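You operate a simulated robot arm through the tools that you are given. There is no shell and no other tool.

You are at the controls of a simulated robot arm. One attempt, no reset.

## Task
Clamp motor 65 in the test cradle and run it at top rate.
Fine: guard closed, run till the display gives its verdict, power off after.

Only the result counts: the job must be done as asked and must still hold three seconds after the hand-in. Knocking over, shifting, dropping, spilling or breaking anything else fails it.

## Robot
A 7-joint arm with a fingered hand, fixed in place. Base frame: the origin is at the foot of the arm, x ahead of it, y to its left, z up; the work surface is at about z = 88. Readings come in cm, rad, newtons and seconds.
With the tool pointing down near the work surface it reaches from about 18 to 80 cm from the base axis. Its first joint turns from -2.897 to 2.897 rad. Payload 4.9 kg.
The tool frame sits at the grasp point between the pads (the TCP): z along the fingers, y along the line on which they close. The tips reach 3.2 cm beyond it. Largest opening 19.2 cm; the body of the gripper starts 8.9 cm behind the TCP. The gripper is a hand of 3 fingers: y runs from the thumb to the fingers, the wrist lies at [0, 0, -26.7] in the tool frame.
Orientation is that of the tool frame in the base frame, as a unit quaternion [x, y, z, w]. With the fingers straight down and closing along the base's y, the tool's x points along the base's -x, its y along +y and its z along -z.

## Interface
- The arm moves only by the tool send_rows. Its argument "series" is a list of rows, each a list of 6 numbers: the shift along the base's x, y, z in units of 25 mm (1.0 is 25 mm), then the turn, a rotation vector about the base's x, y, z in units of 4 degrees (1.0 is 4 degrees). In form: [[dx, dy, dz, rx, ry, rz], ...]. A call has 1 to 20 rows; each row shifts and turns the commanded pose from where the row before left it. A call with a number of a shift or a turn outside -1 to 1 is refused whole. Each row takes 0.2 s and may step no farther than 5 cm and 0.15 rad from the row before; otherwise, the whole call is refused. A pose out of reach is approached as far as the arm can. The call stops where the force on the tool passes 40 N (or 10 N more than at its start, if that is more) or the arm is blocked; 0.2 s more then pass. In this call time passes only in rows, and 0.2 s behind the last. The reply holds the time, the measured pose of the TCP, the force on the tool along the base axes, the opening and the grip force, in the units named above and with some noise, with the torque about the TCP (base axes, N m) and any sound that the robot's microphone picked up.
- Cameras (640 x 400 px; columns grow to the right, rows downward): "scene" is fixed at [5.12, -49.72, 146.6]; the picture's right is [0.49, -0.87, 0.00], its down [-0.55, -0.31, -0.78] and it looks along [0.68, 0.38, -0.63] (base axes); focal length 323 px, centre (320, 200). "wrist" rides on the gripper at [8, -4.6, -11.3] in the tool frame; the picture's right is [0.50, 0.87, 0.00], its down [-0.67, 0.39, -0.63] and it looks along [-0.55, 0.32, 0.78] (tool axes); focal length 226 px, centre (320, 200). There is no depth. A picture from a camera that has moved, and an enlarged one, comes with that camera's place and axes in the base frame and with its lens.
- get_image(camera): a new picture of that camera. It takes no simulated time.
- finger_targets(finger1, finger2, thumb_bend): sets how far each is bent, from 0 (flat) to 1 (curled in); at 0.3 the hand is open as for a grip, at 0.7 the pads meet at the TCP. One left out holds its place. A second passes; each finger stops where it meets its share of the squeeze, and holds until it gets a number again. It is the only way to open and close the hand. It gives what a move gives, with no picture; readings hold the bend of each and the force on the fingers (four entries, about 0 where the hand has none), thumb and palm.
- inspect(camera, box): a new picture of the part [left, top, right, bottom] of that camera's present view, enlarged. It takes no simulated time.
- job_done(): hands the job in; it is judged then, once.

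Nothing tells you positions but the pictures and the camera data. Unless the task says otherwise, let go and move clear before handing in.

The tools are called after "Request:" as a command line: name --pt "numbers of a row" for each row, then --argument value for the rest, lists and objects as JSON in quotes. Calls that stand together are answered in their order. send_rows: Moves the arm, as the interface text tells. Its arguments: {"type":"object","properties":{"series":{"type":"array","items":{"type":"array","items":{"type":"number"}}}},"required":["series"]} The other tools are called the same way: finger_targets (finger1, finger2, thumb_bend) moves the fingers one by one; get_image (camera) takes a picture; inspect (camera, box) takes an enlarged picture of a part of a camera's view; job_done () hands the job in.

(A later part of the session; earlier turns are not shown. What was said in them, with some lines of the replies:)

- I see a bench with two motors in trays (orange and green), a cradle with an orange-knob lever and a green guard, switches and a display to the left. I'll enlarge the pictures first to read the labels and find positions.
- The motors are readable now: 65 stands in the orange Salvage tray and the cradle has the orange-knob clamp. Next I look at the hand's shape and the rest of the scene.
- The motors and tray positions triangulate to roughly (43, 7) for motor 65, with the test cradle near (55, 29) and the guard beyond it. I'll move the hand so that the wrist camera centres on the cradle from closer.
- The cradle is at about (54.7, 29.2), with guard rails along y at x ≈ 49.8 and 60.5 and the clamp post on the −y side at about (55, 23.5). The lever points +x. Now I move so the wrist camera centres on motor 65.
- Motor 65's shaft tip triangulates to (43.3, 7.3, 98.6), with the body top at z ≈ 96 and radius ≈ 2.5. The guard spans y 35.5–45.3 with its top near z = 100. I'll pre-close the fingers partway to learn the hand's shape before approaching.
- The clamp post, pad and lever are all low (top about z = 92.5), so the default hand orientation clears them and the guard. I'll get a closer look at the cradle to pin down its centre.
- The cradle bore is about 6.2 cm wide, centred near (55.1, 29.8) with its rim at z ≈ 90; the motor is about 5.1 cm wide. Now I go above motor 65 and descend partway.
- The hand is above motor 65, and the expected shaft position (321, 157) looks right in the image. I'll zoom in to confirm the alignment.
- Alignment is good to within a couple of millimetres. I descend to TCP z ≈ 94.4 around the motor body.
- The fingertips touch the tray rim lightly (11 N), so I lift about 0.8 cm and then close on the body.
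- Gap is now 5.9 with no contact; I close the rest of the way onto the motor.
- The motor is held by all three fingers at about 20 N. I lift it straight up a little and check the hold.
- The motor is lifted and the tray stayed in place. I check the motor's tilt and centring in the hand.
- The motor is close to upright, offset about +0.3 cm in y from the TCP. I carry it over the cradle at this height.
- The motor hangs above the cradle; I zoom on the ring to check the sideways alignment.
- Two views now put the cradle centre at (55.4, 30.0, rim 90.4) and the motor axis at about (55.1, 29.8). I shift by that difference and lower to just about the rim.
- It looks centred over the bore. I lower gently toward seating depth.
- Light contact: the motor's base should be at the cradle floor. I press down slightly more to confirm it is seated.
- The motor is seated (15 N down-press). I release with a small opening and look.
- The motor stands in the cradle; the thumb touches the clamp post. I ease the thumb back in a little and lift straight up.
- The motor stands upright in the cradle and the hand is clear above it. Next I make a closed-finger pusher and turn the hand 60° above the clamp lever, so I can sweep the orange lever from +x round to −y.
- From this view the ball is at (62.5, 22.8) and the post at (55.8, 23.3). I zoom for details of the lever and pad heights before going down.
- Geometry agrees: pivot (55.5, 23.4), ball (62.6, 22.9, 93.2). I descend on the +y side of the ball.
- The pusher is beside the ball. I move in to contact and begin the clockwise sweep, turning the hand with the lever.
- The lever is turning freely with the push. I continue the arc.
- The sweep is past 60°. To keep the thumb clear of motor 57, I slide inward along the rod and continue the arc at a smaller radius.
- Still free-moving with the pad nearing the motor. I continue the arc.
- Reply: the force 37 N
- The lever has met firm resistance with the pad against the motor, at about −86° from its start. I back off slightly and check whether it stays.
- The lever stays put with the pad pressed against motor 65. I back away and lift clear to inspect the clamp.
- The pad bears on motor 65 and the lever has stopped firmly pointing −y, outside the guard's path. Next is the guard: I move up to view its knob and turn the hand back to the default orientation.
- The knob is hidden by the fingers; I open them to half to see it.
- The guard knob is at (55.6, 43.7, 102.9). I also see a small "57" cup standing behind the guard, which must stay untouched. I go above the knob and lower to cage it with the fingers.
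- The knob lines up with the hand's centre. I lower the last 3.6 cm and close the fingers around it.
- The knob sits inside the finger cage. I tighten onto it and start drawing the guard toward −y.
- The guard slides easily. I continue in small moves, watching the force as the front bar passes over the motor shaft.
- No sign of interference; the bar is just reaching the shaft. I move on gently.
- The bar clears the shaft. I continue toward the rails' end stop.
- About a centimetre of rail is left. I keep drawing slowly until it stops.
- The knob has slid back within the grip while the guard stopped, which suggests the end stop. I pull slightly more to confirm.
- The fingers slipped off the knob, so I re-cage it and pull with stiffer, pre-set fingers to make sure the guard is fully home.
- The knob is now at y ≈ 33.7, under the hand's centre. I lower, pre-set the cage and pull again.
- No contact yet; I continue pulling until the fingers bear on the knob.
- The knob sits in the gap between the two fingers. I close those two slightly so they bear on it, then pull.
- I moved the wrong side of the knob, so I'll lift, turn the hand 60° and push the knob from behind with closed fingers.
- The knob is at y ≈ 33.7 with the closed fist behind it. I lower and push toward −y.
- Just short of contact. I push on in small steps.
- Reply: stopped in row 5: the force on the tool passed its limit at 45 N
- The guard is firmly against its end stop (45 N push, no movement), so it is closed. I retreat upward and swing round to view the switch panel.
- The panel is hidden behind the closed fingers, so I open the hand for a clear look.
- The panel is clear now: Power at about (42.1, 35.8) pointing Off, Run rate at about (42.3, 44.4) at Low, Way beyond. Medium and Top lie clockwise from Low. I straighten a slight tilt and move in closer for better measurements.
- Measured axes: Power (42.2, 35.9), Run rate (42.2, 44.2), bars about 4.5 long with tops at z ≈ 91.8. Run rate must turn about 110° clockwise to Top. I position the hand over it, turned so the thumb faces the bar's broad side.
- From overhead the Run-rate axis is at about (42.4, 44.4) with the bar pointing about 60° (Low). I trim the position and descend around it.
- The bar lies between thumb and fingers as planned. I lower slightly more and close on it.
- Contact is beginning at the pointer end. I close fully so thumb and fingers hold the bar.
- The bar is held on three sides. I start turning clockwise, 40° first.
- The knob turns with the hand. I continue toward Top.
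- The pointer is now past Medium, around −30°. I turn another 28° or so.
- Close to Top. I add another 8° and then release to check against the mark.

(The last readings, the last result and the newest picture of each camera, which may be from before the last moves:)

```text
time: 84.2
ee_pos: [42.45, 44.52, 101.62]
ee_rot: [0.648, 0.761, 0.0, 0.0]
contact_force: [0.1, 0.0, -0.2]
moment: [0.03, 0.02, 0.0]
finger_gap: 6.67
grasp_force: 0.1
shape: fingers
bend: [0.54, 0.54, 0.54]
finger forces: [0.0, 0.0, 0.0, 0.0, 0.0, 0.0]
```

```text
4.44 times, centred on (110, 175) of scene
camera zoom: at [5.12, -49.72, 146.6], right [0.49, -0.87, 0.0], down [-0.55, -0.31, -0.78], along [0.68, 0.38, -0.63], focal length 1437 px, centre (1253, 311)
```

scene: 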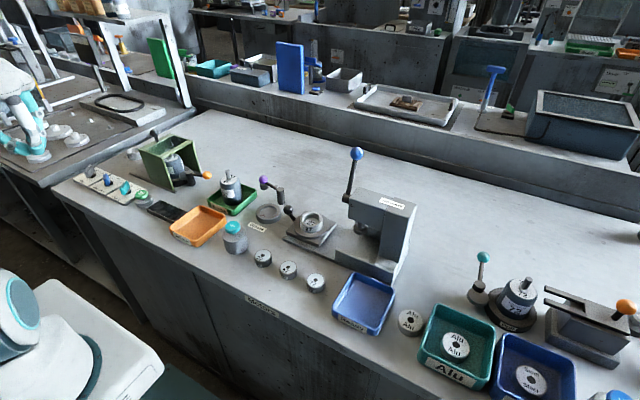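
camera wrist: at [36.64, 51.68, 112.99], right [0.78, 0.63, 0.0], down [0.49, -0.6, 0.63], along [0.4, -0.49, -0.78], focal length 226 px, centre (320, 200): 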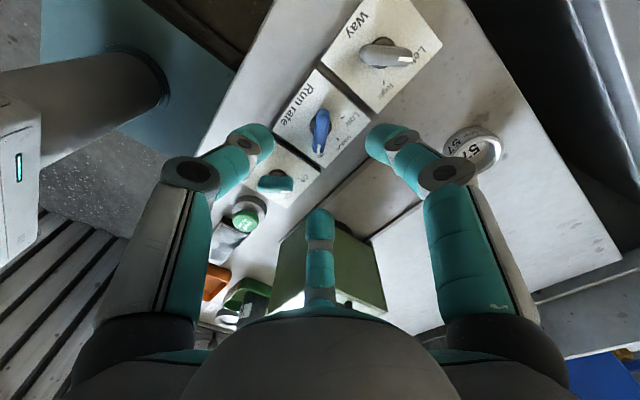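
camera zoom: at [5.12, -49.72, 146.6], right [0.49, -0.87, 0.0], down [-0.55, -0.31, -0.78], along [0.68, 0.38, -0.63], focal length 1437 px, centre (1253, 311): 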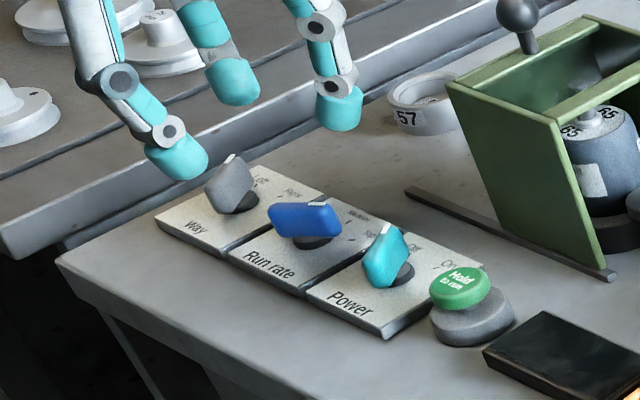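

The pointer now covers the Top mark. I zoom to verify it's squarely on it.

Request:
inspect --camera "wrist" --box '[280, 90, 370, 170]'

Request:
inspect --camera "scene" --box '[90, 160, 150, 210]'

```text
5.00 times, centred on (325, 130) of wrist
camera zoom: at [36.64, 51.68, 112.99], right [0.78, 0.63, 0.0], down [0.49, -0.6, 0.63], along [0.4, -0.49, -0.78], focal length 1130 px, centre (295, 550)
```

zoom: 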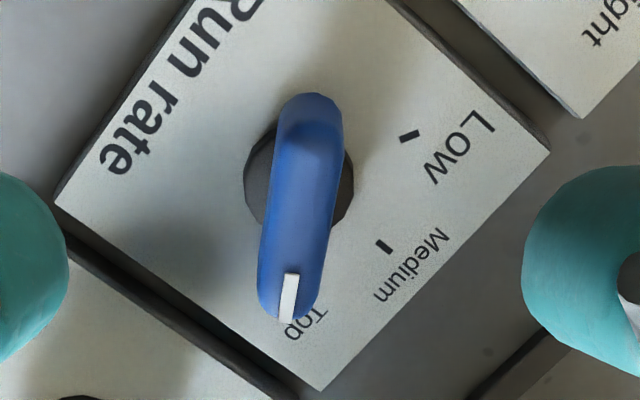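

```text
8.00 times, centred on (120, 185) of scene
camera zoom: at [5.12, -49.72, 146.6], right [0.49, -0.87, 0.0], down [-0.55, -0.31, -0.78], along [0.68, 0.38, -0.63], focal length 2586 px, centre (1920, 320)
```

zoom: 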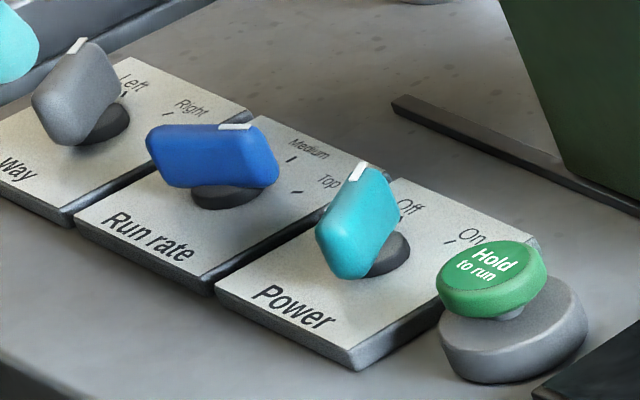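

Run rate is at Top. Now I turn the hand back round and move over the Power knob.

Request:
send_rows --pt "0 -0.094 0 0 0 1" --pt "0 -0.094 0 0 0 1" --pt "0 -0.094 0 0 0 1" --pt "0 -0.094 0 0 0 1" --pt "0 -0.094 0 0 0 1" --pt "0 -0.094 0 0 0 1" --pt "0 -0.094 0 0 0 1" --pt "0 -0.094 0 0 0 1" --pt "0 -0.094 0 0 0 1" --pt "0 -0.094 0 0 0 1" --pt "0 -0.094 0 0 0 1" --pt "0 -0.094 0 0 0 1" --pt "0 -0.094 0 0 0 1" --pt "0 -0.094 0 0 0 1" --pt "0 -0.094 0 0 0 1" --pt "0 -0.094 0 0 0 1" --pt "0 -0.094 0 0 0 1" --pt "0 -0.094 0 0 0 1" --pt "0 -0.094 0 0 0 1" --pt "0 -0.094 0 0 0 1"

Request:
send_rows --pt "0 -0.094 0 0 0 1" --pt "0 -0.094 0 0 0 1" --pt "0 -0.094 0 0 0 1" --pt "0 -0.094 0 0 0 1" --pt "0 -0.094 0 0 0 1" --pt "0 -0.094 0 0 0 1" --pt "0 -0.094 0 0 0 1" --pt "0 -0.094 0 0 0 1" --pt "0 -0.094 0 0 0 1" --pt "0 -0.094 0 0 0 1" --pt "0 -0.094 0 0 0 1" --pt "0 -0.094 0 0 0 1" --pt "0 -0.094 0 0 0 1" --pt "0 -0.094 0 0 0 1" --pt "0 -0.094 0 0 0 1" --pt "0 0 0 0 0 0.25"

Request:
get_image --camera "wrist"

Request:
inspect --camera "wrist" --box '[220, 80, 420, 260]'

```text
time: 88.4
ee_pos: [42.56, 39.66, 101.7]
ee_rot: [0.007, 1.0, 0.001, 0.0]
contact_force: [0.6, -0.1, 0.3]
moment: [0.0, 0.03, -0.02]
finger_gap: 6.67
grasp_force: 0.1
shape: fingers
bend: [0.54, 0.54, 0.54]
finger forces: [0.1, 0.0, 0.1, 0.0, 0.1, 0.0]
```

```text
time: 91.8
ee_pos: [42.54, 36.01, 101.76]
ee_rot: [-0.501, 0.865, 0.0, -0.001]
contact_force: [0.0, -0.2, 0.1]
moment: [0.02, -0.04, -0.02]
finger_gap: 6.67
grasp_force: 0.1
shape: fingers
bend: [0.54, 0.54, 0.54]
finger forces: [0.0, 0.0, 0.0, 0.0, 0.0, 0.0]
```

```text
taken
camera wrist: at [42.6, 26.96, 113.01], right [-1.0, 0.0, 0.0], down [0.0, 0.78, 0.63], along [0.0, 0.63, -0.78], focal length 226 px, centre (320, 200)
```

wrist: 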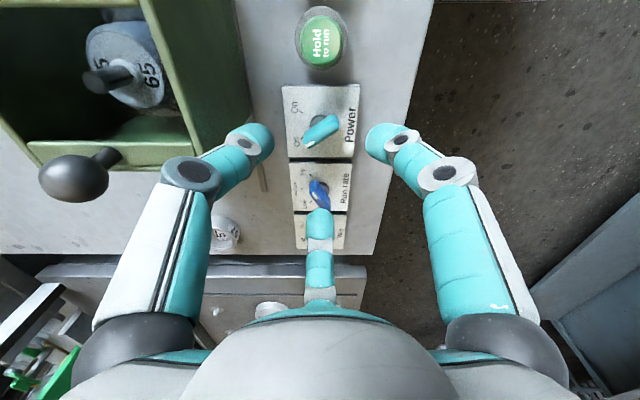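

```text
2.22 times, centred on (320, 170) of wrist
camera zoom: at [42.6, 26.96, 113.01], right [-1.0, 0.0, 0.0], down [0.0, 0.78, 0.63], along [0.0, 0.63, -0.78], focal length 502 px, centre (320, 267)
```

zoom: 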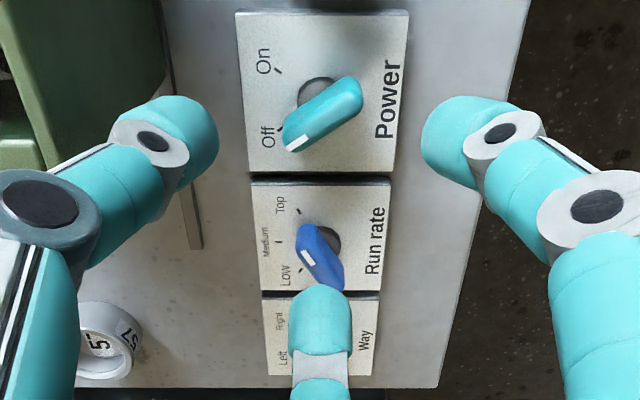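

The Power bar points about 33° (Off), and On lies about 62° clockwise. I turn the hand slightly so nothing nears the guard wall, then descend around the knob.

Request:
send_rows --pt "-0.01 0.01 0 0 0 -1" --pt "-0.01 0.01 0 0 0 -1" --pt "0 0 0 0 0 -1" --pt "0 0 -0.8 0 0 0" --pt "0 0 -0.8 0 0 0" --pt "0 0 -0.8 0 0 0" --pt "0 0 -0.8 0 0 0"

Request:
finger_targets --finger1 0.61 --finger2 0.61 --thumb_bend 0.62

Request:
inspect --camera "wrist" --box '[180, 60, 420, 260]'

Request:
inspect --camera "scene" --box '[70, 120, 180, 220]'

```text
time: 93.4
ee_pos: [42.52, 35.93, 93.53]
ee_rot: [-0.407, 0.913, 0.0, -0.001]
contact_force: [0.4, 0.7, -0.4]
moment: [-0.01, -0.01, -0.01]
finger_gap: 6.68
grasp_force: 0.1
shape: fingers
bend: [0.54, 0.54, 0.54]
finger forces: [0.0, 0.1, 0.0, 0.0, 0.1, 0.0]
```

```text
time: 94.4
ee_pos: [42.53, 35.94, 93.62]
ee_rot: [-0.409, 0.913, 0.0, -0.001]
contact_force: [-0.6, -0.5, 0.4]
moment: [-0.01, -0.01, -0.01]
finger_gap: 3.64
grasp_force: 0.8
shape: fingers
bend: [0.61, 0.61, 0.62]
finger forces: [0.5, 0.1, 0.0, 0.0, 0.0, 0.1]
```

```text
2.00 times, centred on (300, 160) of wrist
camera zoom: at [40.66, 27.06, 104.89], right [-0.98, 0.21, 0.0], down [0.16, 0.76, 0.63], along [0.13, 0.62, -0.78], focal length 452 px, centre (360, 280)
```

zoom: 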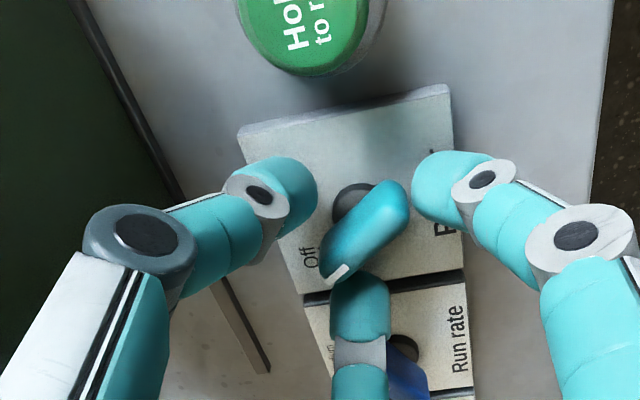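

```text
4.00 times, centred on (125, 170) of scene
camera zoom: at [5.12, -49.72, 146.6], right [0.49, -0.87, 0.0], down [-0.55, -0.31, -0.78], along [0.68, 0.38, -0.63], focal length 1293 px, centre (1100, 320)
```

zoom: 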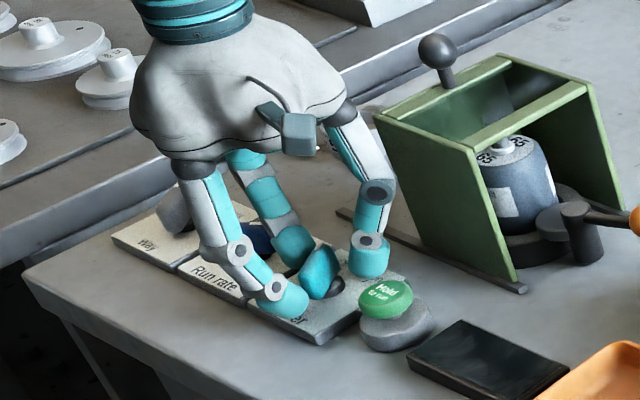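

The bar sits among the three digits. I close onto it.

Request:
finger_targets --finger1 0.65 --finger2 0.65 --thumb_bend 0.67

Request:
inspect --camera "wrist" --box '[180, 60, 420, 260]'

```text
time: 95.4
ee_pos: [42.47, 36.04, 93.56]
ee_rot: [-0.408, 0.913, 0.0, 0.0]
contact_force: [-5.3, -1.5, -0.1]
moment: [-0.06, 0.16, 0.0]
finger_gap: 2.58
grasp_force: 3.1
shape: fingers
bend: [0.62, 0.64, 0.67]
finger forces: [4.8, 0.7, 0.0, 0.0, 0.0, 0.0]
```

```text
2.00 times, centred on (300, 160) of wrist
camera zoom: at [40.65, 27.06, 104.88], right [-0.98, 0.21, 0.0], down [0.16, 0.76, 0.63], along [0.13, 0.62, -0.78], focal length 452 px, centre (360, 280)
```

zoom: 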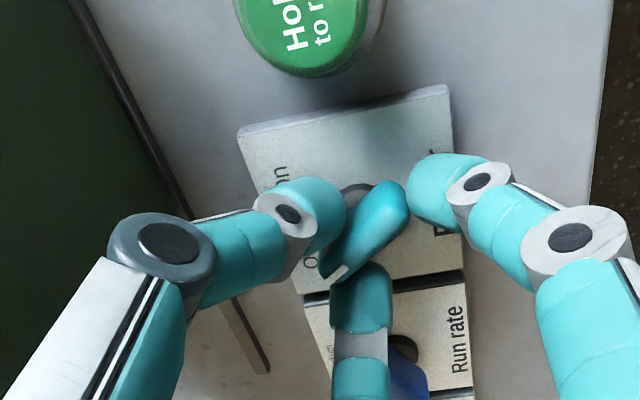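

Finger contacts are set; I turn clockwise toward On.

Request:
send_rows --pt "0 0 0 0 0 -1" --pt "0 0 0 0 0 -1" --pt "0 0 0 0 0 -1" --pt "0 0 0 0 0 -1" --pt "0 0 0 0 0 -1" --pt "0 0 0 0 0 -1" --pt "0 0 0 0 0 -1" --pt "0 0 0 0 0 -1" --pt "0 0 0 0 0 -1" --pt "0 0 0 0 0 -1"

Request:
inspect --camera "wrist" --box '[180, 60, 420, 260]'

Request:
inspect --camera "scene" --box '[70, 120, 180, 220]'

```text
time: 97.6
ee_pos: [42.48, 36.03, 93.71]
ee_rot: [-0.07, 0.998, -0.001, 0.0]
contact_force: [-2.0, -0.1, -1.6]
moment: [-0.01, 0.02, 0.03]
finger_gap: 2.52
grasp_force: 1.9
shape: fingers
bend: [0.62, 0.65, 0.67]
finger forces: [3.1, 0.2, 0.0, 0.1, 0.4, 0.0]
```

```text
2.00 times, centred on (300, 160) of wrist
camera zoom: at [35.21, 30.53, 105.0], right [-0.62, 0.79, 0.0], down [0.61, 0.48, 0.63], along [0.5, 0.39, -0.78], focal length 452 px, centre (360, 280)
```

zoom: 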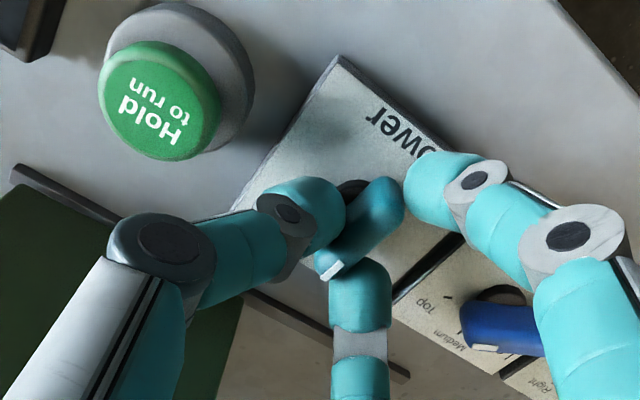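

```text
4.00 times, centred on (125, 170) of scene
camera zoom: at [5.12, -49.72, 146.6], right [0.49, -0.87, 0.0], down [-0.55, -0.31, -0.78], along [0.68, 0.38, -0.63], focal length 1293 px, centre (1100, 320)
```

zoom: 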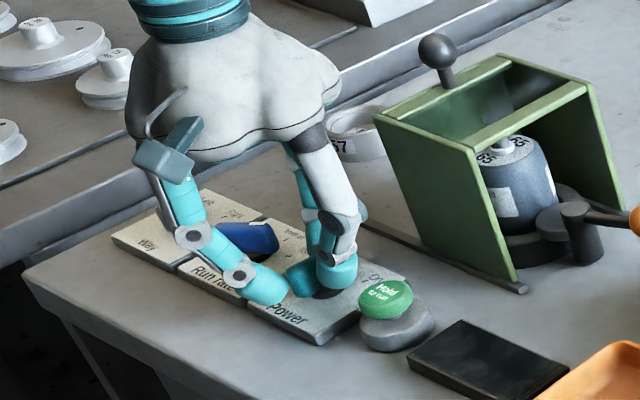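

The Power knob follows. I turn another 24° to On.

Request:
send_rows --pt "0 0 0 0 0 -1" --pt "0 0 0 0 0 -1" --pt "0 0 0 0 0 -1" --pt "0 0 0 0 0 -1" --pt "0 0 0 0 0 -1" --pt "0 0 0 0 0 -1"

Request:
inspect --camera "wrist" --box '[180, 60, 420, 260]'

Request:
inspect --camera "scene" --box '[70, 120, 200, 240]'

```text
time: 99.0
ee_pos: [42.48, 36.11, 93.78]
ee_rot: [0.138, 0.99, -0.001, 0.0]
contact_force: [-3.4, 1.8, -1.9]
moment: [0.02, 0.07, 0.02]
finger_gap: 2.53
grasp_force: 1.9
shape: fingers
bend: [0.62, 0.65, 0.67]
finger forces: [3.5, 0.1, 0.1, 0.0, 0.3, 0.0]
```

```text
2.00 times, centred on (300, 160) of wrist
camera zoom: at [33.55, 33.95, 104.98], right [-0.24, 0.97, 0.0], down [0.75, 0.19, 0.63], along [0.61, 0.15, -0.78], focal length 452 px, centre (360, 280)
```

zoom: 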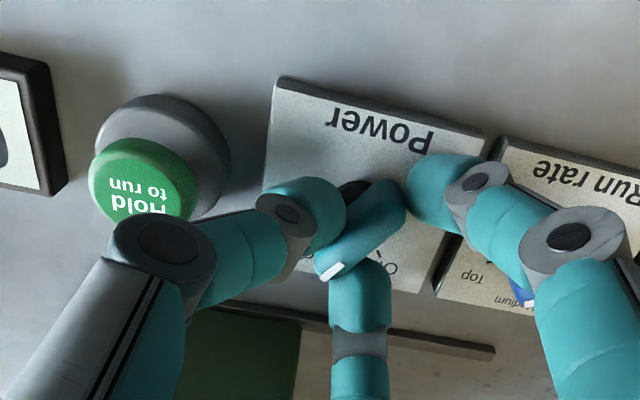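

```text
3.33 times, centred on (135, 180) of scene
camera zoom: at [5.12, -49.72, 146.6], right [0.49, -0.87, 0.0], down [-0.55, -0.31, -0.78], along [0.68, 0.38, -0.63], focal length 1078 px, centre (937, 267)
```

zoom: 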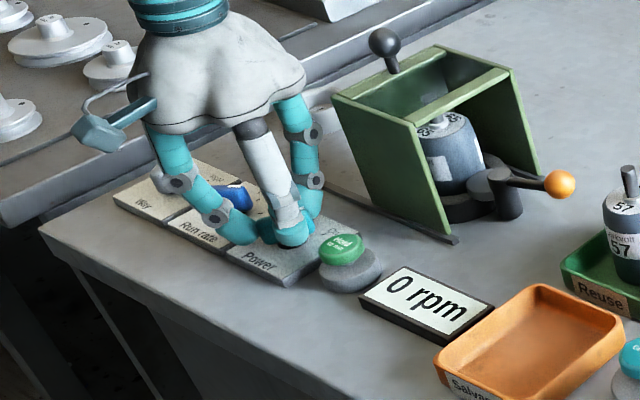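

Power is on: the display reads "0 rpm". I release the knob, lift, and head for the Hold-to-run button.

Request:
finger_targets --finger1 0.55 --finger2 0.55 --thumb_bend 0.56

Request:
send_rows --pt "0 0 0.6 0 0 0" --pt "0 0 0.8 0 0 0" --pt "0 0 0.8 0 0 0" --pt "0 0 0.8 0 0 0"

Request:
get_image --camera "wrist"

Request:
inspect --camera "scene" --box '[70, 130, 200, 240]'

Request:
inspect --camera "wrist" --box '[180, 60, 420, 260]'

```text
time: 100.0
ee_pos: [42.52, 36.11, 93.69]
ee_rot: [0.138, 0.99, 0.001, 0.0]
contact_force: [-0.1, -0.5, 0.3]
moment: [0.02, 0.0, -0.03]
finger_gap: 6.01
grasp_force: 0.0
shape: fingers
bend: [0.55, 0.55, 0.56]
finger forces: [0.0, 0.1, 0.0, 0.0, 0.0, 0.0]
```

```text
time: 101.0
ee_pos: [42.54, 35.91, 101.29]
ee_rot: [0.136, 0.991, 0.0, 0.001]
contact_force: [0.4, 1.0, 0.8]
moment: [-0.02, -0.02, 0.0]
finger_gap: 6.04
grasp_force: 0.3
shape: fingers
bend: [0.55, 0.55, 0.56]
finger forces: [0.0, 0.0, 0.1, 0.0, 0.1, 0.0]
```

```text
taken
camera wrist: at [33.52, 33.8, 112.52], right [-0.24, 0.97, 0.0], down [0.75, 0.19, 0.63], along [0.61, 0.15, -0.78], focal length 226 px, centre (320, 200)
```

wrist: 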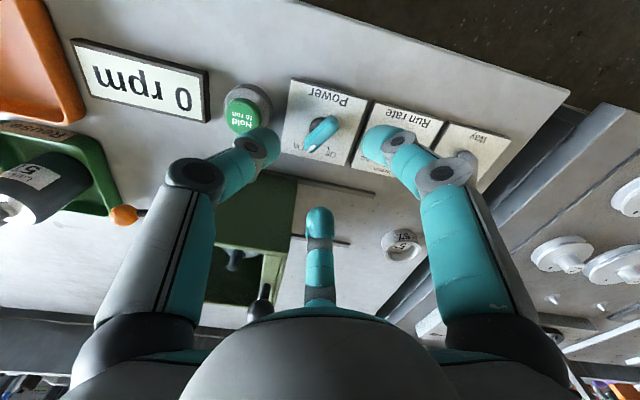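

```text
3.64 times, centred on (135, 185) of scene
camera zoom: at [5.12, -49.72, 146.6], right [0.49, -0.87, 0.0], down [-0.55, -0.31, -0.78], along [0.68, 0.38, -0.63], focal length 1176 px, centre (993, 254)
```

zoom: 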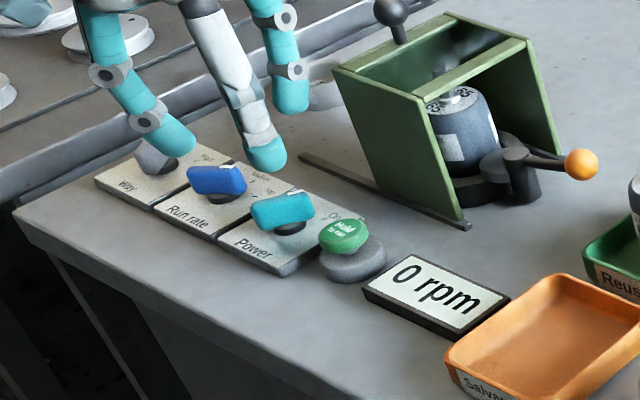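

```text
2.00 times, centred on (300, 160) of wrist
camera zoom: at [33.52, 33.8, 112.52], right [-0.24, 0.97, 0.0], down [0.75, 0.19, 0.63], along [0.61, 0.15, -0.78], focal length 452 px, centre (360, 280)
```

zoom: 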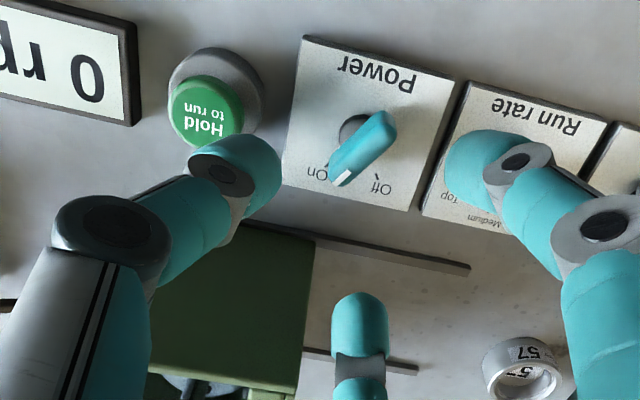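

Both switches are set (Top, On). I move over the Hold-to-run button at about (42.2, 28.6), turning so no finger points at the guard, and close the fingers into a pusher.

Request:
send_rows --pt "-0.013 -0.325 0 0 0 1" --pt "-0.013 -0.325 0 0 0 1" --pt "-0.013 -0.325 0 0 0 1" --pt "-0.013 -0.325 0 0 0 1" --pt "-0.013 -0.325 0 0 0 1" --pt "-0.013 -0.325 0 0 0 1" --pt "-0.013 -0.325 0 0 0 1" --pt "-0.013 -0.325 0 0 0 1" --pt "-0.013 -0.325 0 0 0 1"

Request:
get_image --camera "wrist"

Request:
inspect --camera "wrist" --box '[240, 80, 400, 220]'

Request:
finger_targets --finger1 0.7 --finger2 0.7 --thumb_bend 0.7

Request:
inspect --camera "scene" --box '[70, 110, 200, 240]'

```text
time: 103.0
ee_pos: [42.28, 28.82, 101.28]
ee_rot: [-0.176, 0.984, 0.0, 0.0]
contact_force: [-0.1, -0.3, -0.9]
moment: [-0.01, -0.01, 0.0]
finger_gap: 6.04
grasp_force: 0.1
shape: fingers
bend: [0.55, 0.55, 0.56]
finger forces: [0.0, 0.0, 0.1, 0.1, 0.0, 0.0]
```

```text
taken
camera wrist: at [36.35, 21.77, 112.56], right [-0.77, 0.64, 0.0], down [0.5, 0.6, 0.63], along [0.4, 0.49, -0.78], focal length 226 px, centre (320, 200)
```

wrist: 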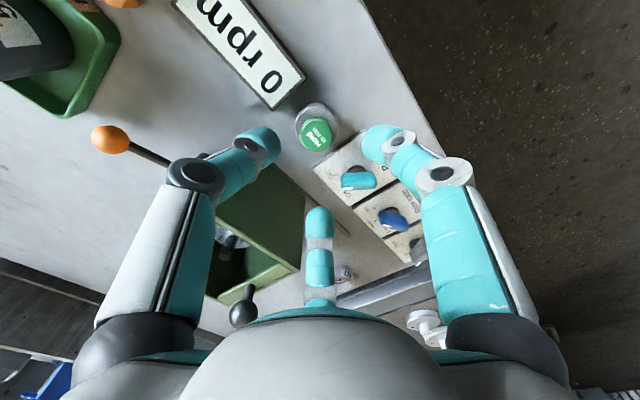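

```text
2.86 times, centred on (320, 150) of wrist
camera zoom: at [36.35, 21.77, 112.56], right [-0.77, 0.64, 0.0], down [0.5, 0.6, 0.63], along [0.4, 0.49, -0.78], focal length 646 px, centre (320, 343)
```

zoom: 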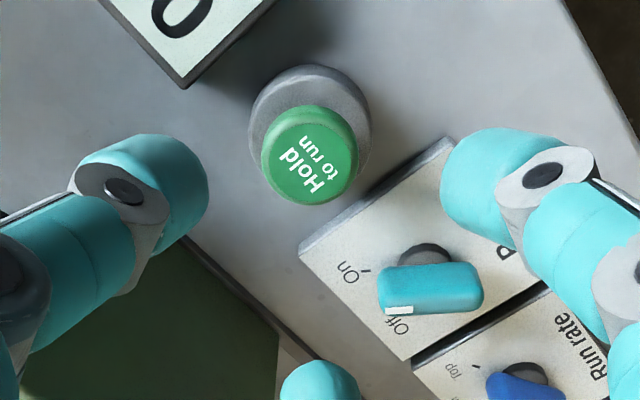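

```text
time: 104.0
ee_pos: [42.34, 28.61, 101.19]
ee_rot: [-0.175, 0.984, 0.0, 0.0]
contact_force: [0.3, -0.9, 0.0]
moment: [-0.01, 0.0, 0.01]
finger_gap: 0.34
grasp_force: 0.0
shape: fingers
bend: [0.69, 0.69, 0.7]
finger forces: [0.0, 0.0, 0.0, 0.0, 0.0, 0.0]
```

```text
3.08 times, centred on (135, 175) of scene
camera zoom: at [5.12, -49.72, 146.6], right [0.49, -0.87, 0.0], down [-0.55, -0.31, -0.78], along [0.68, 0.38, -0.63], focal length 995 px, centre (889, 277)
```

zoom: 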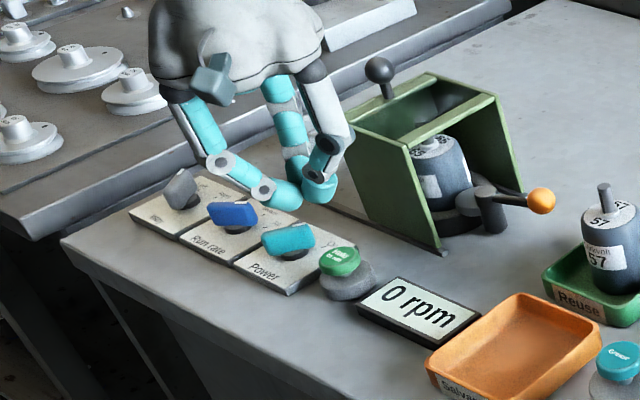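

The button centre is at (42.4, 28.5), beneath the fist. I descend to just above it.

Request:
send_rows --pt "0.03 -0.06 -0.8 0 0 0" --pt "0 0 -0.8 0 0 0" --pt "0 0 -0.6 0 0 0"

Request:
inspect --camera "scene" --box '[90, 120, 200, 230]'

Request:
inspect --camera "wrist" --box '[240, 80, 400, 220]'

```text
time: 104.8
ee_pos: [42.34, 28.61, 95.81]
ee_rot: [-0.175, 0.985, -0.001, 0.0]
contact_force: [0.3, 0.7, 0.5]
moment: [-0.01, -0.04, 0.02]
finger_gap: 0.33
grasp_force: 0.1
shape: fingers
bend: [0.69, 0.69, 0.7]
finger forces: [0.0, 0.1, 0.1, 0.0, 0.0, 0.1]
```

```text
3.64 times, centred on (145, 175) of scene
camera zoom: at [5.12, -49.72, 146.6], right [0.49, -0.87, 0.0], down [-0.55, -0.31, -0.78], along [0.68, 0.38, -0.63], focal length 1176 px, centre (956, 291)
```

zoom: 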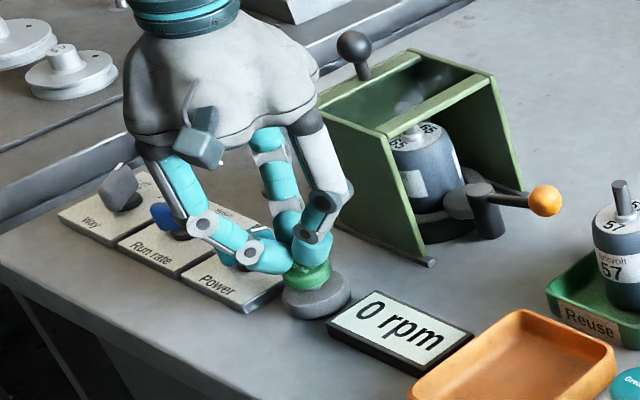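

```text
2.86 times, centred on (320, 150) of wrist
camera zoom: at [36.38, 21.58, 107.01], right [-0.77, 0.64, 0.0], down [0.5, 0.6, 0.63], along [0.4, 0.48, -0.78], focal length 646 px, centre (320, 343)
```

zoom: 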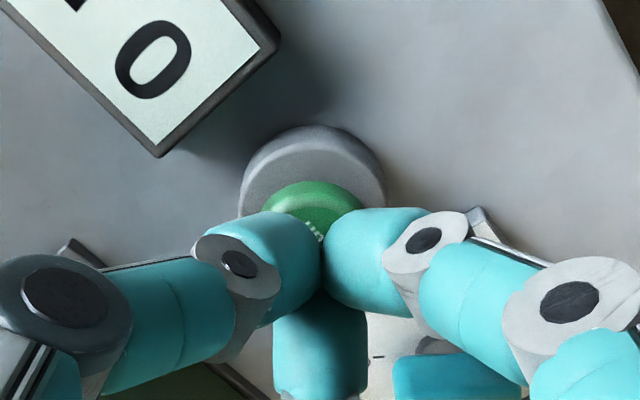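

I press down gently in small steps, watching for the button to go in.

Request:
send_rows --pt "0 0 -0.2 0 0 0" --pt "0 0 -0.12 0 0 0" --pt "0 0 -0.1 0 0 0"

Request:
inspect --camera "scene" --box '[90, 120, 200, 230]'

```text
time: 105.6
ee_pos: [42.34, 28.4, 94.62]
ee_rot: [-0.175, 0.985, 0.0, 0.0]
contact_force: [-0.2, -0.7, 0.9]
moment: [-0.03, 0.02, -0.02]
finger_gap: 0.31
grasp_force: 1.4
shape: fingers
bend: [0.7, 0.7, 0.7]
finger forces: [1.6, 1.3, 0.0, 0.0, 0.1, 0.0]
```

```text
3.64 times, centred on (145, 175) of scene
camera zoom: at [5.12, -49.72, 146.6], right [0.49, -0.87, 0.0], down [-0.55, -0.31, -0.78], along [0.68, 0.38, -0.63], focal length 1176 px, centre (956, 291)
```

zoom: 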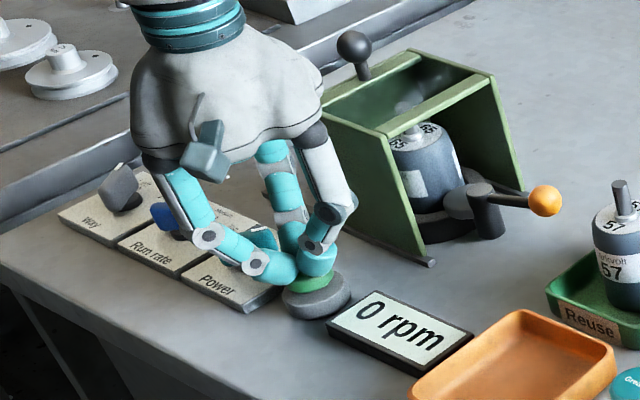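

Contact has just begun. I press further.

Request:
send_rows --pt "0 0 -0.08 0 0 0" --pt "0 0 -0.08 0 0 0" --pt "0 0 -0.06 0 0 0"

Request:
inspect --camera "scene" --box '[90, 120, 200, 230]'

```text
time: 106.4
ee_pos: [42.21, 28.56, 94.28]
ee_rot: [-0.175, 0.985, 0.0, 0.0]
contact_force: [-1.2, -1.6, 12.3]
moment: [-0.07, 0.11, -0.03]
finger_gap: 0.32
grasp_force: 7.7
shape: fingers
bend: [0.7, 0.7, 0.7]
finger forces: [6.2, 3.7, 0.0, 0.1, 5.6, 0.1]
heard: click
```

```text
3.64 times, centred on (145, 175) of scene
camera zoom: at [5.12, -49.72, 146.6], right [0.49, -0.87, 0.0], down [-0.55, -0.31, -0.78], along [0.68, 0.38, -0.63], focal length 1176 px, centre (956, 291)
```

zoom: 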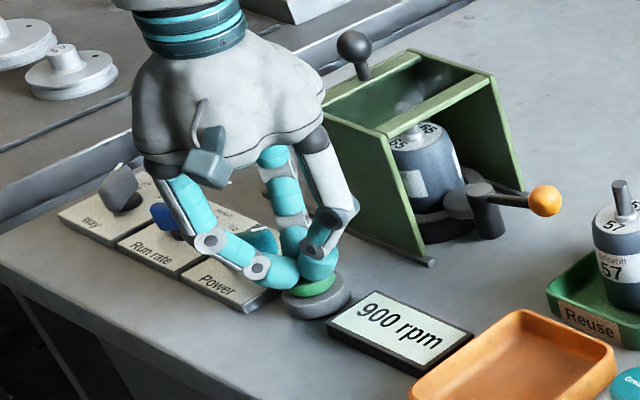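

A click, and the display shows 900 rpm and presumably rising. I hold the button with a hair more pressure.

Request:
send_rows --pt "0 0 -0.03 0 0 0" --pt "0 0 0 0 0 0" --pt "0 0 0 0 0 0" --pt "0 0 0 0 0 0"

Request:
inspect --camera "scene" --box '[90, 120, 200, 230]'

```text
time: 107.4
ee_pos: [42.43, 28.69, 94.16]
ee_rot: [-0.175, 0.985, 0.001, 0.002]
contact_force: [-0.6, -4.4, 23.5]
moment: [-0.18, 0.16, 0.04]
finger_gap: 0.26
grasp_force: 14.4
shape: fingers
bend: [0.7, 0.7, 0.7]
finger forces: [9.1, 6.0, 0.0, 0.0, 12.4, 0.0]
```

```text
3.64 times, centred on (145, 175) of scene
camera zoom: at [5.12, -49.72, 146.6], right [0.49, -0.87, 0.0], down [-0.55, -0.31, -0.78], along [0.68, 0.38, -0.63], focal length 1176 px, centre (956, 291)
```

zoom: 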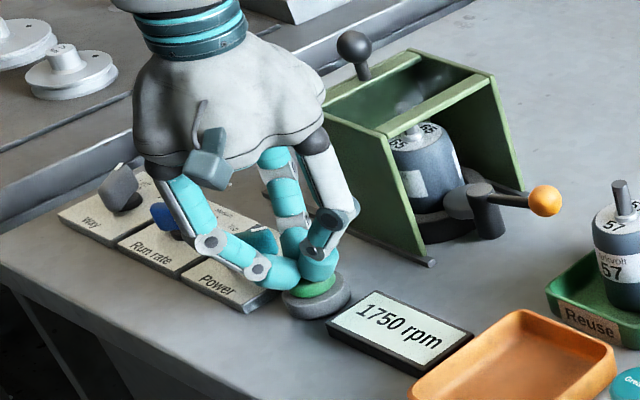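

The motor is at 1750 rpm and climbing. I keep holding.

Request:
send_rows --pt "0 0 0 0 0 0" --pt "0 0 0 0 0 0" --pt "0 0 0 0 0 0" --pt "0 0 0 0 0 0" --pt "0 0 0 0 0 0" --pt "0 0 0 0 0 0" --pt "0 0 0 0 0 0" --pt "0 0 0 0 0 0"

Request:
inspect --camera "scene" --box '[90, 120, 200, 230]'

```text
time: 109.2
ee_pos: [42.27, 28.59, 94.13]
ee_rot: [-0.175, 0.985, 0.001, 0.001]
contact_force: [3.4, -1.4, 25.3]
moment: [-0.08, -0.06, 0.03]
finger_gap: 0.23
grasp_force: 15.0
shape: fingers
bend: [0.7, 0.7, 0.7]
finger forces: [9.1, 7.9, 0.1, 0.0, 13.0, 0.0]
```

```text
3.64 times, centred on (145, 175) of scene
camera zoom: at [5.12, -49.72, 146.6], right [0.49, -0.87, 0.0], down [-0.55, -0.31, -0.78], along [0.68, 0.38, -0.63], focal length 1176 px, centre (956, 291)
```

zoom: 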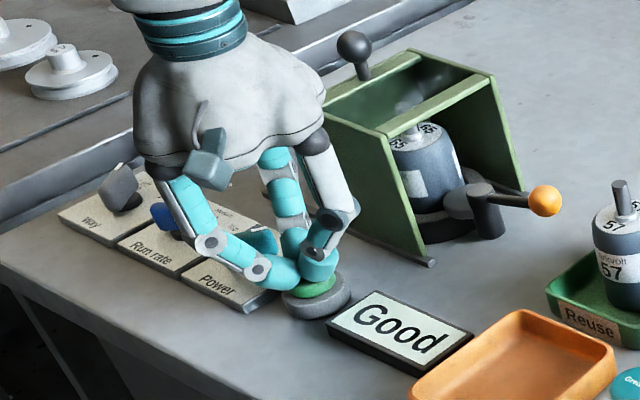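

The display says "Good". I release the button, lift and go back to the Power knob.

Request:
send_rows --pt "0 0 0.4 0 0 0" --pt "0 0 0.8 0 0 0" --pt "0 0 0.9 0 0 0" --pt "0 0 0.9 0 0 0" --pt "0.009 0.33 0 0 0 -1" --pt "0.009 0.33 0 0 0 -1" --pt "0.009 0.33 0 0 0 -1" --pt "0.009 0.33 0 0 0 -1" --pt "0.009 0.33 0 0 0 -1" --pt "0.009 0.33 0 0 0 -1" --pt "0.009 0.33 0 0 0 -1" --pt "0.009 0.33 0 0 0 -1" --pt "0.009 0.33 0 0 0 -1"

Request:
finger_targets --finger1 0.55 --finger2 0.55 --thumb_bend 0.55

Request:
inspect --camera "scene" --box '[70, 110, 200, 240]'

Request:
inspect --camera "wrist" --box '[180, 60, 420, 260]'

```text
time: 112.0
ee_pos: [42.61, 36.01, 101.56]
ee_rot: [0.139, 0.99, 0.0, 0.0]
contact_force: [0.5, 0.1, -0.9]
moment: [-0.01, -0.01, -0.02]
finger_gap: 0.34
grasp_force: 0.2
shape: fingers
bend: [0.7, 0.7, 0.7]
finger forces: [0.0, 0.0, 0.0, 0.0, 0.1, 0.0]
```

```text
time: 113.0
ee_pos: [42.59, 36.03, 101.48]
ee_rot: [0.138, 0.99, 0.0, 0.001]
contact_force: [0.3, -0.4, -1.2]
moment: [0.01, -0.01, -0.01]
finger_gap: 6.21
grasp_force: 0.0
shape: fingers
bend: [0.55, 0.55, 0.55]
finger forces: [0.0, 0.1, 0.0, 0.1, 0.0, 0.0]
```

```text
3.08 times, centred on (135, 175) of scene
camera zoom: at [5.12, -49.72, 146.6], right [0.49, -0.87, 0.0], down [-0.55, -0.31, -0.78], along [0.68, 0.38, -0.63], focal length 995 px, centre (889, 277)
```

zoom: 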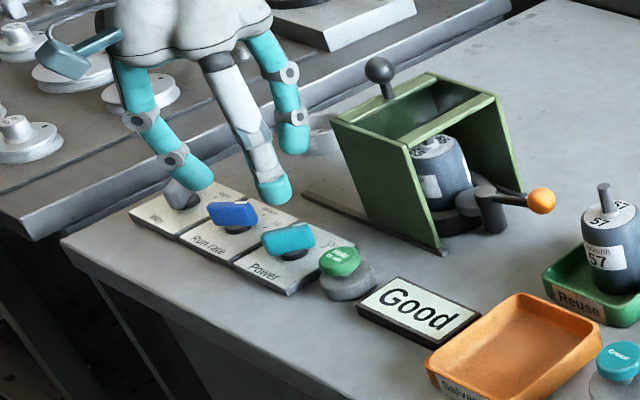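

```text
2.00 times, centred on (300, 160) of wrist
camera zoom: at [33.6, 33.88, 112.85], right [-0.24, 0.97, 0.0], down [0.75, 0.19, 0.63], along [0.61, 0.15, -0.78], focal length 452 px, centre (360, 280)
```

zoom: 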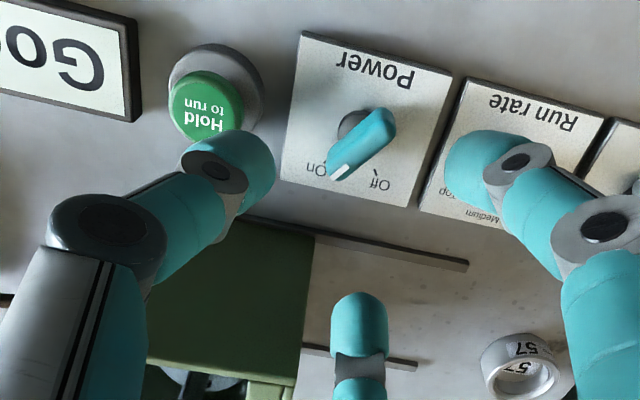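

The "Good" verdict stays on the display. I descend around the Power knob again and grip it.

Request:
send_rows --pt "-0.03 0.03 -0.78 0 0 0" --pt "0 0 -0.78 0 0 0" --pt "0 0 -0.78 0 0 0" --pt "0 0 -0.78 0 0 0"

Request:
finger_targets --finger1 0.63 --finger2 0.65 --thumb_bend 0.68

Request:
inspect --camera "wrist" --box '[180, 60, 420, 260]'

```text
time: 114.0
ee_pos: [42.57, 36.07, 93.75]
ee_rot: [0.137, 0.991, 0.0, 0.0]
contact_force: [-0.1, 0.2, 0.7]
moment: [0.01, -0.02, 0.01]
finger_gap: 6.24
grasp_force: 0.2
shape: fingers
bend: [0.55, 0.55, 0.55]
finger forces: [0.1, 0.0, 0.0, 0.0, 0.0, 0.0]
```

```text
time: 115.0
ee_pos: [42.44, 36.0, 93.69]
ee_rot: [0.138, 0.99, 0.0, -0.001]
contact_force: [-0.9, -0.4, -0.1]
moment: [0.01, -0.02, -0.02]
finger_gap: 2.51
grasp_force: 1.2
shape: fingers
bend: [0.61, 0.65, 0.67]
finger forces: [1.8, 0.0, 0.0, 0.0, 1.4, 0.0]
```

```text
2.00 times, centred on (300, 160) of wrist
camera zoom: at [33.53, 33.93, 104.97], right [-0.24, 0.97, 0.0], down [0.75, 0.19, 0.63], along [0.61, 0.15, -0.78], focal length 452 px, centre (360, 280)
```

zoom: 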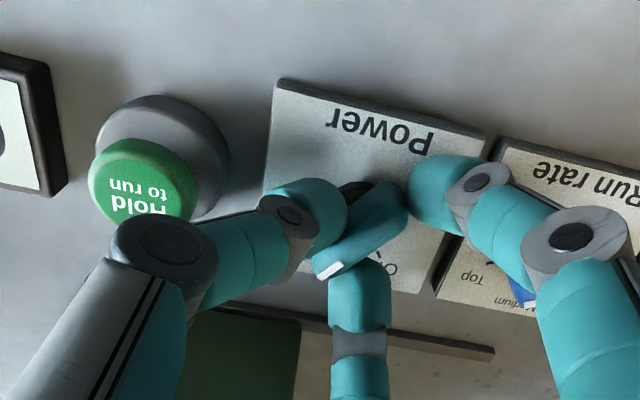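

Held as before. I turn counter-clockwise back to Off.

Request:
send_rows --pt "0 0 0 0 0 1" --pt "0 0 0 0 0 1" --pt "0 0 0 0 0 1" --pt "0 0 0 0 0 1" --pt "0 0 0 0 0 1" --pt "0 0 0 0 0 1" --pt "0 0 0 0 0 1" --pt "0 0 0 0 0 1" --pt "0 0 0 0 0 1" --pt "0 0 0 0 0 1" --pt "0 0 0 0 0 1" --pt "0 0 0 0 0 1" --pt "0 0 0 0 0 1" --pt "0 0 0 0 0 1" --pt "0 0 0 0 0 1" --pt "0 0 0 0 0 1"

Request:
inspect --camera "wrist" --box '[180, 60, 420, 260]'

Request:
inspect --camera "scene" --box '[70, 110, 200, 240]'

```text
time: 118.4
ee_pos: [42.32, 35.91, 93.72]
ee_rot: [-0.408, 0.913, -0.001, 0.0]
contact_force: [0.4, -2.8, -0.9]
moment: [-0.11, 0.01, -0.05]
finger_gap: 2.45
grasp_force: 2.5
shape: fingers
bend: [0.62, 0.65, 0.67]
finger forces: [1.1, 0.1, 0.1, 0.0, 3.4, 0.0]
```

```text
2.00 times, centred on (300, 160) of wrist
camera zoom: at [40.45, 27.16, 105.01], right [-0.98, 0.2, 0.0], down [0.16, 0.76, 0.63], along [0.13, 0.62, -0.78], focal length 452 px, centre (360, 280)
```

zoom: 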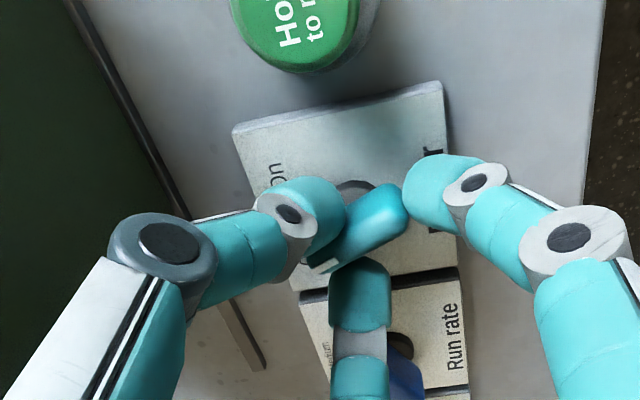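

```text
3.08 times, centred on (135, 175) of scene
camera zoom: at [5.12, -49.72, 146.6], right [0.49, -0.87, 0.0], down [-0.55, -0.31, -0.78], along [0.68, 0.38, -0.63], focal length 995 px, centre (889, 277)
```

zoom: 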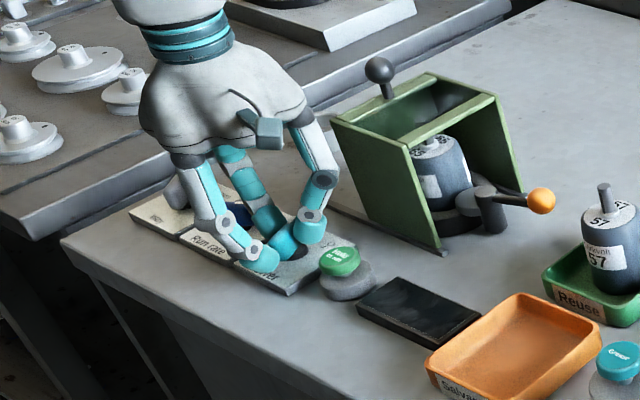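

The display has gone dark: power is off. I nudge the knob a few degrees more to seat it squarely on Off, then release and lift clear.

Request:
send_rows --pt "0 0 0 0 0 1" --pt "0 0 0 0 0 0.6"

Request:
finger_targets --finger1 0.55 --finger2 0.55 --thumb_bend 0.55

Request:
send_rows --pt "0 0 0.6 0 0 0" --pt "0 0 0.8 0 0 0" --pt "0 0 0.8 0 0 0" --pt "0 0 0.9 0 0 0" --pt "0 0 0.9 0 0 0" --pt "0 0 0.9 0 0 0"

Request:
get_image --camera "wrist"

Request:
inspect --camera "wrist" --box '[240, 60, 400, 220]'

Request:
inspect --camera "scene" --box '[70, 110, 240, 250]'

```text
time: 119.0
ee_pos: [42.3, 36.04, 93.67]
ee_rot: [-0.458, 0.889, 0.0, -0.001]
contact_force: [-0.4, -3.8, 0.5]
moment: [-0.12, 0.04, -0.02]
finger_gap: 2.46
grasp_force: 2.5
shape: fingers
bend: [0.62, 0.65, 0.67]
finger forces: [1.9, 0.0, 0.0, 0.0, 2.9, 0.1]
```

```text
time: 120.0
ee_pos: [42.46, 35.94, 93.85]
ee_rot: [-0.458, 0.889, 0.0, -0.001]
contact_force: [0.4, 0.8, 1.3]
moment: [-0.01, 0.0, 0.0]
finger_gap: 6.22
grasp_force: 0.1
shape: fingers
bend: [0.55, 0.55, 0.55]
finger forces: [0.1, 0.0, 0.0, 0.1, 0.0, 0.0]
```

```text
time: 121.4
ee_pos: [42.44, 36.09, 105.9]
ee_rot: [-0.458, 0.889, 0.0, -0.001]
contact_force: [-1.1, 0.5, -0.6]
moment: [0.02, 0.03, 0.02]
finger_gap: 6.24
grasp_force: 0.0
shape: fingers
bend: [0.55, 0.55, 0.55]
finger forces: [0.0, 0.0, 0.1, 0.0, 0.0, 0.1]
```

```text
taken
camera wrist: at [41.47, 27.04, 117.25], right [-1.0, 0.09, 0.0], down [0.07, 0.77, 0.63], along [0.06, 0.63, -0.78], focal length 226 px, centre (320, 200)
```

wrist: 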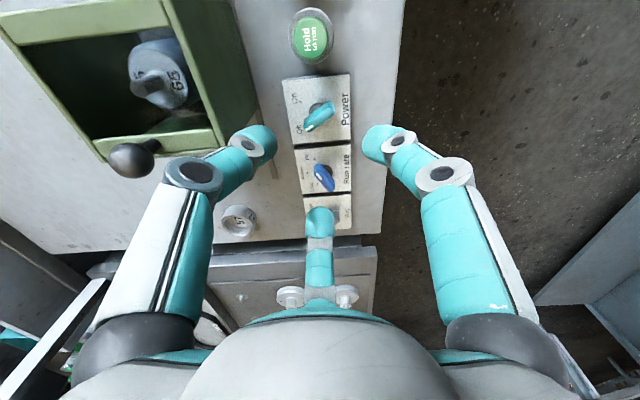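

```text
2.50 times, centred on (320, 140) of wrist
camera zoom: at [41.47, 27.04, 117.25], right [-1.0, 0.09, 0.0], down [0.07, 0.77, 0.63], along [0.06, 0.63, -0.78], focal length 565 px, centre (320, 350)
```

zoom: 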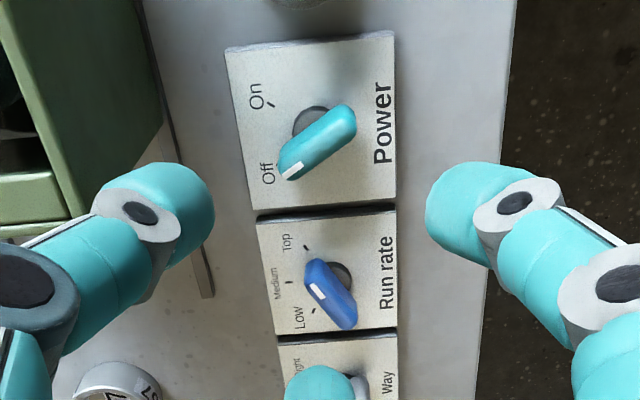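

```text
2.86 times, centred on (155, 180) of scene
camera zoom: at [5.12, -49.72, 146.6], right [0.49, -0.87, 0.0], down [-0.55, -0.31, -0.78], along [0.68, 0.38, -0.63], focal length 924 px, centre (791, 257)
```

zoom: 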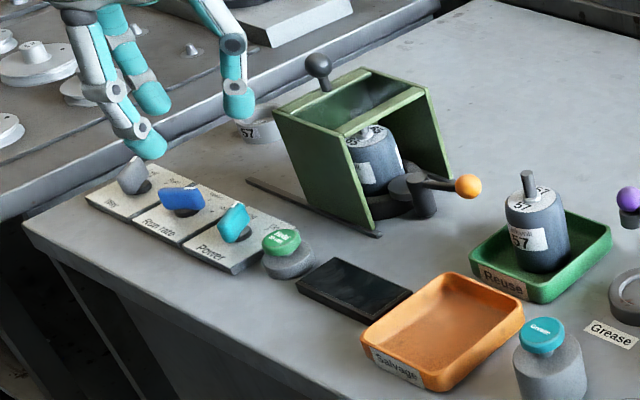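

Motor 65 stays clamped under the closed guard. The display gave "Good" at top rate, Power is back at Off with the display dark, and the hand is clear. I hand the job in.

Request:
job_done

```text
The job is handed in.
```

Motor 65 is clamped in the test cradle and was run at top rate. The display gave its verdict, **"Good"**, and I've handed the job in.

- **Clamping:** the motor is seated in the cradle with the lever swung round until it stopped firmly against it. The motor is still there.
- **Guard:** it was closed before the run and held against a firm push, and it is still closed.
- **Run:** with Run rate at Top, I held the button until "Good" appeared. The display showed 1750 rpm shortly before that.
- **Power:** it is back at Off and the display is dark. Run rate is still at Top, and I did not touch the Way switch.

While picking the motor up, the fingers touched the rim of the orange Salvage tray lightly, at about 11 N. The tray did not visibly move, and I saw nothing else disturbed.
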